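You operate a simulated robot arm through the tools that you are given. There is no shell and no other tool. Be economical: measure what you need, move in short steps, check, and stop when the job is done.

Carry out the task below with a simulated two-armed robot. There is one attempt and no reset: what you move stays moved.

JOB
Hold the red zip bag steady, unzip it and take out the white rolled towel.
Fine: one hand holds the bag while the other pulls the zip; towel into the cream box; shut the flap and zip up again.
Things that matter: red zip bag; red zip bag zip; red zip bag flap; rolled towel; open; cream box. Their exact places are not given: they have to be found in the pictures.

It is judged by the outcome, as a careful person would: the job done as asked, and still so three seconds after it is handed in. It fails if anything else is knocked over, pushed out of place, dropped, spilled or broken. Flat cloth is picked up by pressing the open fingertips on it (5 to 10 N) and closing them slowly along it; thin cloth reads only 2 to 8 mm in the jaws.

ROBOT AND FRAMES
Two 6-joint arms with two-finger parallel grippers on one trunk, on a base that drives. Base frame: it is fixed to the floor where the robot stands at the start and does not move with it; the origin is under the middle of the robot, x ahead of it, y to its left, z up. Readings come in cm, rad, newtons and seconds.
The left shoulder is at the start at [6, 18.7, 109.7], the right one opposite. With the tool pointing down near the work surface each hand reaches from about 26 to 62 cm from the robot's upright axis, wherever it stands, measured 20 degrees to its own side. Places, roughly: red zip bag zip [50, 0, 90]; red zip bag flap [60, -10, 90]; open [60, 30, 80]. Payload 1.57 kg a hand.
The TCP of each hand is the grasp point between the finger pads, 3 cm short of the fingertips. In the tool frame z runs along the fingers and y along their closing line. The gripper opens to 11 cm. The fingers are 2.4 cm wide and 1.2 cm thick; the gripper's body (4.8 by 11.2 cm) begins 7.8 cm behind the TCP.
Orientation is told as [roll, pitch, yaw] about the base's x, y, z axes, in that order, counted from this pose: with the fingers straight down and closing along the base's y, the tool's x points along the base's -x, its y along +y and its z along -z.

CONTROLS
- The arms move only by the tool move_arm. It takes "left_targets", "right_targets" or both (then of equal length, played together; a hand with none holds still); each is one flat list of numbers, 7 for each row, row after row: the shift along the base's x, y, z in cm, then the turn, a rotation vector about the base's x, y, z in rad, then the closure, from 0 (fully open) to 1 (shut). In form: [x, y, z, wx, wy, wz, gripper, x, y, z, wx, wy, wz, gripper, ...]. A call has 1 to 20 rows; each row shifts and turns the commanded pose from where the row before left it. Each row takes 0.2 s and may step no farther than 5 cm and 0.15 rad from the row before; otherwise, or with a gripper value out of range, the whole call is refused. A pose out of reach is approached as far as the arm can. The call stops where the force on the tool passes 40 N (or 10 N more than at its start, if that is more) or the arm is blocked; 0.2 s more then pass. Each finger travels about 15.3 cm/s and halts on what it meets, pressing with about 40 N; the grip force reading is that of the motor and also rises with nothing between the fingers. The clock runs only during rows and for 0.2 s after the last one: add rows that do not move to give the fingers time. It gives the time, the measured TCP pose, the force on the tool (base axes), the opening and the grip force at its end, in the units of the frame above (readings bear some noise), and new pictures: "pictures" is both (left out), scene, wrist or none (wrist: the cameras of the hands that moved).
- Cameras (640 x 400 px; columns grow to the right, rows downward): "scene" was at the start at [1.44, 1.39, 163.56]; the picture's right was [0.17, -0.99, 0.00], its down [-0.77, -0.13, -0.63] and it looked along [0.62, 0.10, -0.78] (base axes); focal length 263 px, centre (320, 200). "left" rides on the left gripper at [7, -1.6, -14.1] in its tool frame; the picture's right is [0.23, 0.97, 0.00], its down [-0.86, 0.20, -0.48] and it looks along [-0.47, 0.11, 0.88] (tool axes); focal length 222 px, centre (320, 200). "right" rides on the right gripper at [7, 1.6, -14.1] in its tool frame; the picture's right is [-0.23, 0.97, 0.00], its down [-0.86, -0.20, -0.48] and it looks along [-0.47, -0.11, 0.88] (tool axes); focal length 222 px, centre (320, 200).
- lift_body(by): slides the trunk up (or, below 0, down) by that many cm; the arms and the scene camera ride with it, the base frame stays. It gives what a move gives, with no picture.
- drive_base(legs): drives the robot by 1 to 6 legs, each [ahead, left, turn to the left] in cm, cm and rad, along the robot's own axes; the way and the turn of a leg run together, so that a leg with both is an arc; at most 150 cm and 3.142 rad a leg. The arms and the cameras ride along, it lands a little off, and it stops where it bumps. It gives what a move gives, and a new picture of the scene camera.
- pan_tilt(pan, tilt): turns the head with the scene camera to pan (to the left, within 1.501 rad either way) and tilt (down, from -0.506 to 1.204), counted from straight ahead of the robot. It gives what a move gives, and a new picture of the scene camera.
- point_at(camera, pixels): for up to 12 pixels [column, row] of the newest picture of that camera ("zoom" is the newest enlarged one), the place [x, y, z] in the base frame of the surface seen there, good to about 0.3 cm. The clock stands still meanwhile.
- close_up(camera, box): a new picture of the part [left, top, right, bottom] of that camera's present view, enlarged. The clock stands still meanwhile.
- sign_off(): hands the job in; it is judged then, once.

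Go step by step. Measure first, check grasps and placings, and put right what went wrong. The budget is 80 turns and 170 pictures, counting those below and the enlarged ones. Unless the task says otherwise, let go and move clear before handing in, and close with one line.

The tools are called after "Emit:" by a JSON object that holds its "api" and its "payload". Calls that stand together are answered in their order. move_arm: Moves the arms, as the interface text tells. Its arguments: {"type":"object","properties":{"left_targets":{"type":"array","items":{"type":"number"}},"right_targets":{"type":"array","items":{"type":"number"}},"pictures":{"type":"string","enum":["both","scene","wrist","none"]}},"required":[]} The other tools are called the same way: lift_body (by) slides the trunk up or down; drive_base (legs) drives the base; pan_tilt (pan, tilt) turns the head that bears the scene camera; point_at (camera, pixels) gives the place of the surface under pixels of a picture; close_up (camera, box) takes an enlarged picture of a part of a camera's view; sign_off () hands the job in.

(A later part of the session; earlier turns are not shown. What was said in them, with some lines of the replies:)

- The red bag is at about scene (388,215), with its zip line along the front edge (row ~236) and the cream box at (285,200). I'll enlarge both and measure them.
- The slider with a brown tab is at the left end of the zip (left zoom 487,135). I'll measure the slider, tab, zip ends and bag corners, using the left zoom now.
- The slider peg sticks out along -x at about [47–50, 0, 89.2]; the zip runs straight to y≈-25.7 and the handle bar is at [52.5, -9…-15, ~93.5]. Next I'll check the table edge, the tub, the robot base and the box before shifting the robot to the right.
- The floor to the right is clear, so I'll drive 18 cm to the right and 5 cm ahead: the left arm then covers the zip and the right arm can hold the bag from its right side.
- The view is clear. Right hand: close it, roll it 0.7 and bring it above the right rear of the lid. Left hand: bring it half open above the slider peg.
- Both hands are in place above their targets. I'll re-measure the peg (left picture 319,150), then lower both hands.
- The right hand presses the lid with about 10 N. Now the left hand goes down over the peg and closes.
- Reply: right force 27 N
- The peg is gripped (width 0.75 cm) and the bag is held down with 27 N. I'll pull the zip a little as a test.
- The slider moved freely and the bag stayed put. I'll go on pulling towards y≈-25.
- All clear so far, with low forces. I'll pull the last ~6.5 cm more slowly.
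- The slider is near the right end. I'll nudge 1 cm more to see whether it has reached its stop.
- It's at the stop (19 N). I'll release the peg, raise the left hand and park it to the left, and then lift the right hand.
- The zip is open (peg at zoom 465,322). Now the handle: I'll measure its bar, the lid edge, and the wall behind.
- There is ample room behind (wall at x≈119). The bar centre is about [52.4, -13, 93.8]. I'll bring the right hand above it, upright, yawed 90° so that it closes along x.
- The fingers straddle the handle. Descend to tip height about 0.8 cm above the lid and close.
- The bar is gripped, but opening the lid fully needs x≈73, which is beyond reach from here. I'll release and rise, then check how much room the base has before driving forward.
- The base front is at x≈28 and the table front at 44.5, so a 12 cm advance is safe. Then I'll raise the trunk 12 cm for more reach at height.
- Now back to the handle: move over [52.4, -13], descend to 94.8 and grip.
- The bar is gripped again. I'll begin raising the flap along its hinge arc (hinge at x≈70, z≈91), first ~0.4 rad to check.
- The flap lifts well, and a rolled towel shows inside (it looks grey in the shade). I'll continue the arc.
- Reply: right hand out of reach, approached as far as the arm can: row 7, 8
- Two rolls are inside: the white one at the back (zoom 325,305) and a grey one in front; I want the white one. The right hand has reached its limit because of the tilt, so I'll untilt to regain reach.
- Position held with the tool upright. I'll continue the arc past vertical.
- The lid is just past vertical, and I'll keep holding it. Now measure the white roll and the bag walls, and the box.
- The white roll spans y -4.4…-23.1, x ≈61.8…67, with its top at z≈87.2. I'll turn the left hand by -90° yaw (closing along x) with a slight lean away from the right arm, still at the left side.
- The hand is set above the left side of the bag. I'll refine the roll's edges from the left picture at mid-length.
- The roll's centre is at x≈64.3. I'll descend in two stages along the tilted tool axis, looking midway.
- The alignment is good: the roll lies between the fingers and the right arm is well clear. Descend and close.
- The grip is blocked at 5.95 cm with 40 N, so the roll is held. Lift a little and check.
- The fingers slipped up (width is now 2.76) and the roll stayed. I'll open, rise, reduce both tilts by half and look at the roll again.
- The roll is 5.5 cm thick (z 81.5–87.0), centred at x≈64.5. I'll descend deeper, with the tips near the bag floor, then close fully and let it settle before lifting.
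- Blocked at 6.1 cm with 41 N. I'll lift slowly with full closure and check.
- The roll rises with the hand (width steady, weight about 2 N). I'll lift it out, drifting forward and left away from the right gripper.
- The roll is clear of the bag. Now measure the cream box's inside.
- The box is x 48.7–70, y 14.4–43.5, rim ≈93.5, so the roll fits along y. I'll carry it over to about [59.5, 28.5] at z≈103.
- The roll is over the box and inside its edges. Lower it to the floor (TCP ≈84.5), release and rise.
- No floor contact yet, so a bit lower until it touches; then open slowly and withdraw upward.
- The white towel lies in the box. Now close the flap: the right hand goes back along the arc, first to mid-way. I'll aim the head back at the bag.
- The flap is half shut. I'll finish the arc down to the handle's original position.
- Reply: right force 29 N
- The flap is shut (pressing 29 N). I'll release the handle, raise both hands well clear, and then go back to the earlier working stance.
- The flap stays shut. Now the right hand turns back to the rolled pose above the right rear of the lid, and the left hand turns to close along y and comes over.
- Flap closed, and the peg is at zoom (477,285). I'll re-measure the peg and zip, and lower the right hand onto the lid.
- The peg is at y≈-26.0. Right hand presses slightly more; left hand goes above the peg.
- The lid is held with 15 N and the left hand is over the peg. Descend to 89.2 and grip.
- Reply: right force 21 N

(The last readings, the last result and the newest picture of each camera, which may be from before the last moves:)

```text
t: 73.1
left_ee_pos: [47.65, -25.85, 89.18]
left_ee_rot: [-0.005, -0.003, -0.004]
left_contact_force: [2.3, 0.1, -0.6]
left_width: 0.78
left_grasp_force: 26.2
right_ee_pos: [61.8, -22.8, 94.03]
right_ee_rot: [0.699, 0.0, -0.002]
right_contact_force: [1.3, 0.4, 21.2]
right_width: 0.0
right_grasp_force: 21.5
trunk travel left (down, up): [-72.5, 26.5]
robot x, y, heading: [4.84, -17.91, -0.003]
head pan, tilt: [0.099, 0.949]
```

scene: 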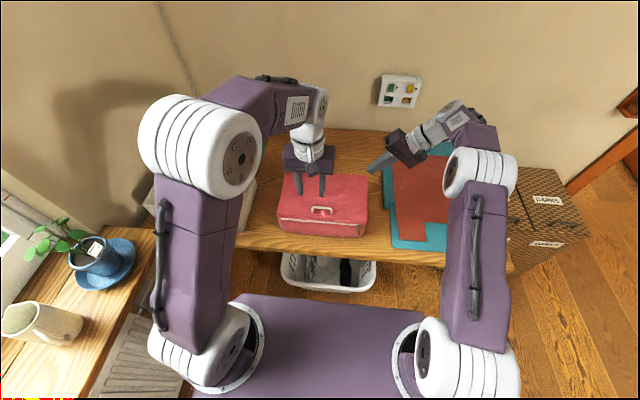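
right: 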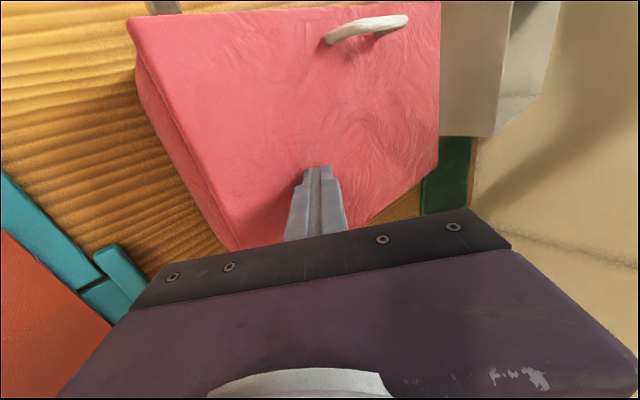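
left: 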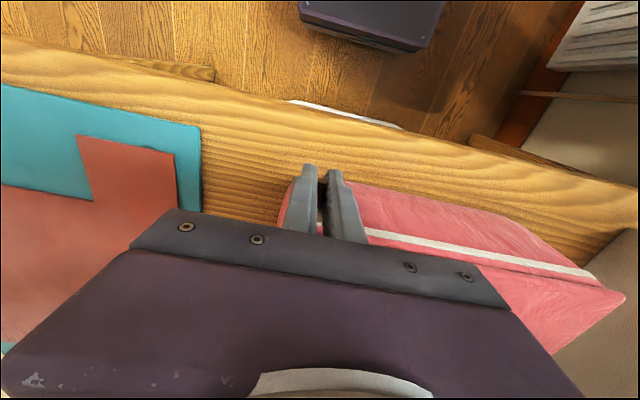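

The peg is gripped and the bag held with 21 N. Zip back towards +y, 24 cm, then slowly to the stop.

Emit:
{"api": "move_arm", "payload": {"left_targets": [0, 0.8, 0, 0, 0, 0, 1, 0, 1.4, 0, 0, 0, 0, 1, 0, 1.5, 0, 0, 0, 0, 1, 0, 1.5, 0, 0, 0, 0, 1, 0, 1.5, 0, 0, 0, 0, 1, 0, 1.5, 0, 0, 0, 0, 1, 0, 1.5, 0, 0, 0, 0, 1, 0, 1.5, 0, 0, 0, 0, 1, 0, 1.5, 0, 0, 0, 0, 1, 0, 1.5, 0, 0, 0, 0, 1, 0, 1.5, 0, 0, 0, 0, 1, 0, 1.5, 0, 0, 0, 0, 1, 0, 1.5, 0, 0, 0, 0, 1, 0, 1.5, 0, 0, 0, 0, 1, 0, 1.5, 0, 0, 0, 0, 1, 0, 1.2, 0, 0, 0, 0, 1], "pictures": "scene"}}

Emit:
{"api": "close_up", "payload": {"camera": "scene", "box": [240, 160, 400, 260]}}

```text
t: 76.5
left_ee_pos: [47.66, -3.05, 89.4]
left_ee_rot: [-0.005, -0.004, -0.006]
left_contact_force: [7.0, -0.2, -0.3]
left_width: 0.72
left_grasp_force: 27.0
right_ee_pos: [61.84, -22.73, 94.02]
right_ee_rot: [0.7, -0.002, 0.0]
right_contact_force: [-0.8, -1.0, 24.4]
right_width: 0.0
right_grasp_force: 21.1
trunk travel left (down, up): [-72.5, 26.5]
robot x, y, heading: [5.01, -18.26, 0.002]
head pan, tilt: [0.099, 0.949]
```

scene: 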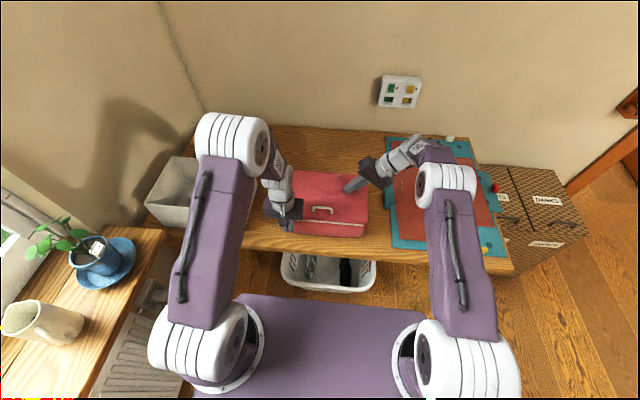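

```text
4.00 times, centred on (320, 210) of scene
```

zoom: 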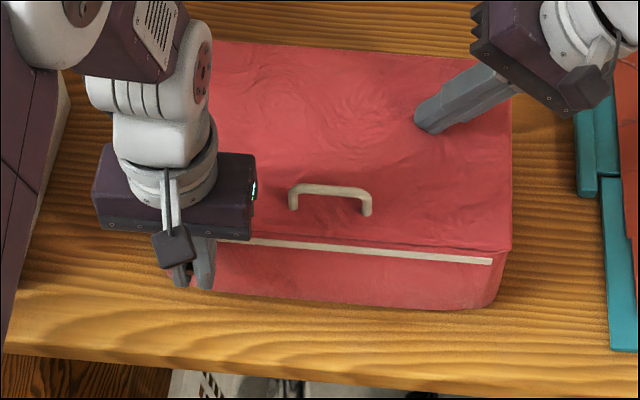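

The slider is at y≈-3 and the bag is unmoved. Now the last ~2.5 cm slowly, to the stop.

Emit:
{"api": "move_arm", "payload": {"left_targets": [0, 0.8, 0, 0, 0, 0, 1, 0, 0.7, 0, 0, 0, 0, 1, 0, 0.4, 0, 0, 0, 0, 1, 0, 0.3, 0, 0, 0, 0, 1, 0, 0.3, 0, 0, 0, 0, 1], "pictures": "none"}}

```text
t: 77.7
left_ee_pos: [47.77, -0.56, 89.32]
left_ee_rot: [-0.005, -0.005, -0.005]
left_contact_force: [10.1, -21.1, -2.7]
left_width: 0.73
left_grasp_force: 26.7
right_ee_pos: [61.84, -22.57, 93.99]
right_ee_rot: [0.704, 0.001, 0.001]
right_contact_force: [-3.4, 13.3, 25.9]
right_width: 0.02
right_grasp_force: 21.5
trunk travel left (down, up): [-72.5, 26.5]
robot x, y, heading: [5.12, -18.46, -0.002]
head pan, tilt: [0.099, 0.949]
```

The stop is reached (21 N), so the zip is shut. Release the peg and raise the left hand, then lift the right hand, and check everything.

Emit:
{"api": "move_arm", "payload": {"left_targets": [0, -0.25, 0, 0, 0, 0, 1, 0, 0, 0, 0, 0, 0, 0.6, 0, 0, 0, 0, 0, 0, 0.6, 0, 0, 4, 0, 0, 0, 0.6, 0, 0, 5, 0, 0, 0, 0.6, 0, 0, 5, 0, 0, 0, 0.6, -0.5, 2, 4, 0, 0, 0, 0.6], "pictures": "none"}}

Emit:
{"api": "move_arm", "payload": {"right_targets": [0, -0.3, 1, 0, 0, 0, 1, 0, -2, 3, 0, 0, 0, 1, 0, -2, 3, 0, 0, 0, 1, 0, -2, 3, 0, 0, 0, 1], "pictures": "scene"}}

Emit:
{"api": "close_up", "payload": {"camera": "scene", "box": [240, 160, 400, 260]}}

Emit:
{"api": "close_up", "payload": {"camera": "left", "box": [0, 0, 640, 400]}}

```text
t: 79.3
left_ee_pos: [47.2, 1.3, 107.42]
left_ee_rot: [-0.006, -0.003, -0.006]
left_contact_force: [0.1, 0.3, -0.2]
left_width: 4.38
left_grasp_force: 0.0
right_ee_pos: [61.79, -22.72, 94.02]
right_ee_rot: [0.698, -0.005, 0.002]
right_contact_force: [1.8, 0.0, 19.3]
right_width: 0.0
right_grasp_force: 20.7
trunk travel left (down, up): [-72.5, 26.5]
robot x, y, heading: [4.73, -18.25, -0.003]
head pan, tilt: [0.099, 0.949]
```

```text
t: 80.3
left_ee_pos: [47.35, 1.2, 107.13]
left_ee_rot: [-0.005, -0.002, -0.005]
left_contact_force: [0.6, -0.1, 0.8]
left_width: 4.4
left_grasp_force: 0.0
right_ee_pos: [62.01, -28.99, 103.81]
right_ee_rot: [0.7, 0.0, -0.002]
right_contact_force: [0.3, -0.4, -0.4]
right_width: 0.0
right_grasp_force: 21.2
trunk travel left (down, up): [-72.5, 26.5]
robot x, y, heading: [5.11, -18.1, -0.003]
head pan, tilt: [0.099, 0.949]
```

scene: 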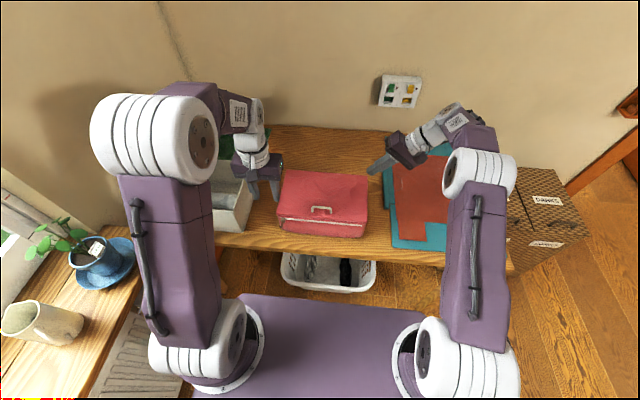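

```text
4.00 times, centred on (320, 210) of scene
```

zoom: 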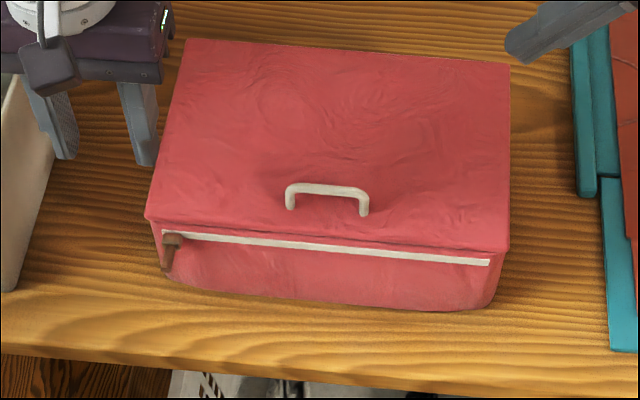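

```text
1.00 times, centred on (320, 200) of left
```

zoom: 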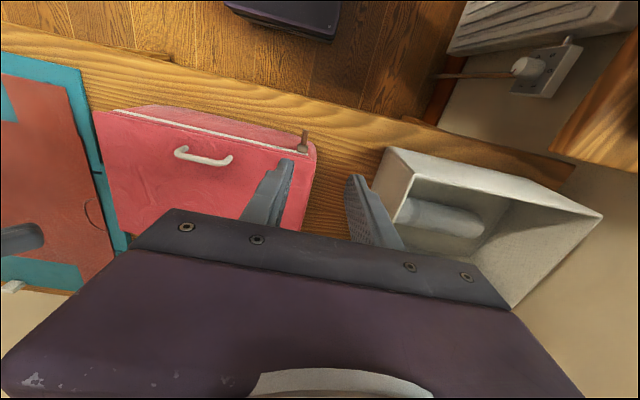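

The bag is shut and its slider is back at the left stop (zoom 172,250). The white roll rests in the cream box (left picture 445,218), and both hands are clear, so I'm handing in.

Emit:
{"api": "sign_off", "payload": {}}

```text
The job is handed in.
```

The white rolled towel is in the cream box and the red bag is shut and zipped up again. The grey roll is still inside the bag, which ended up about 1 cm to the right of where it started.
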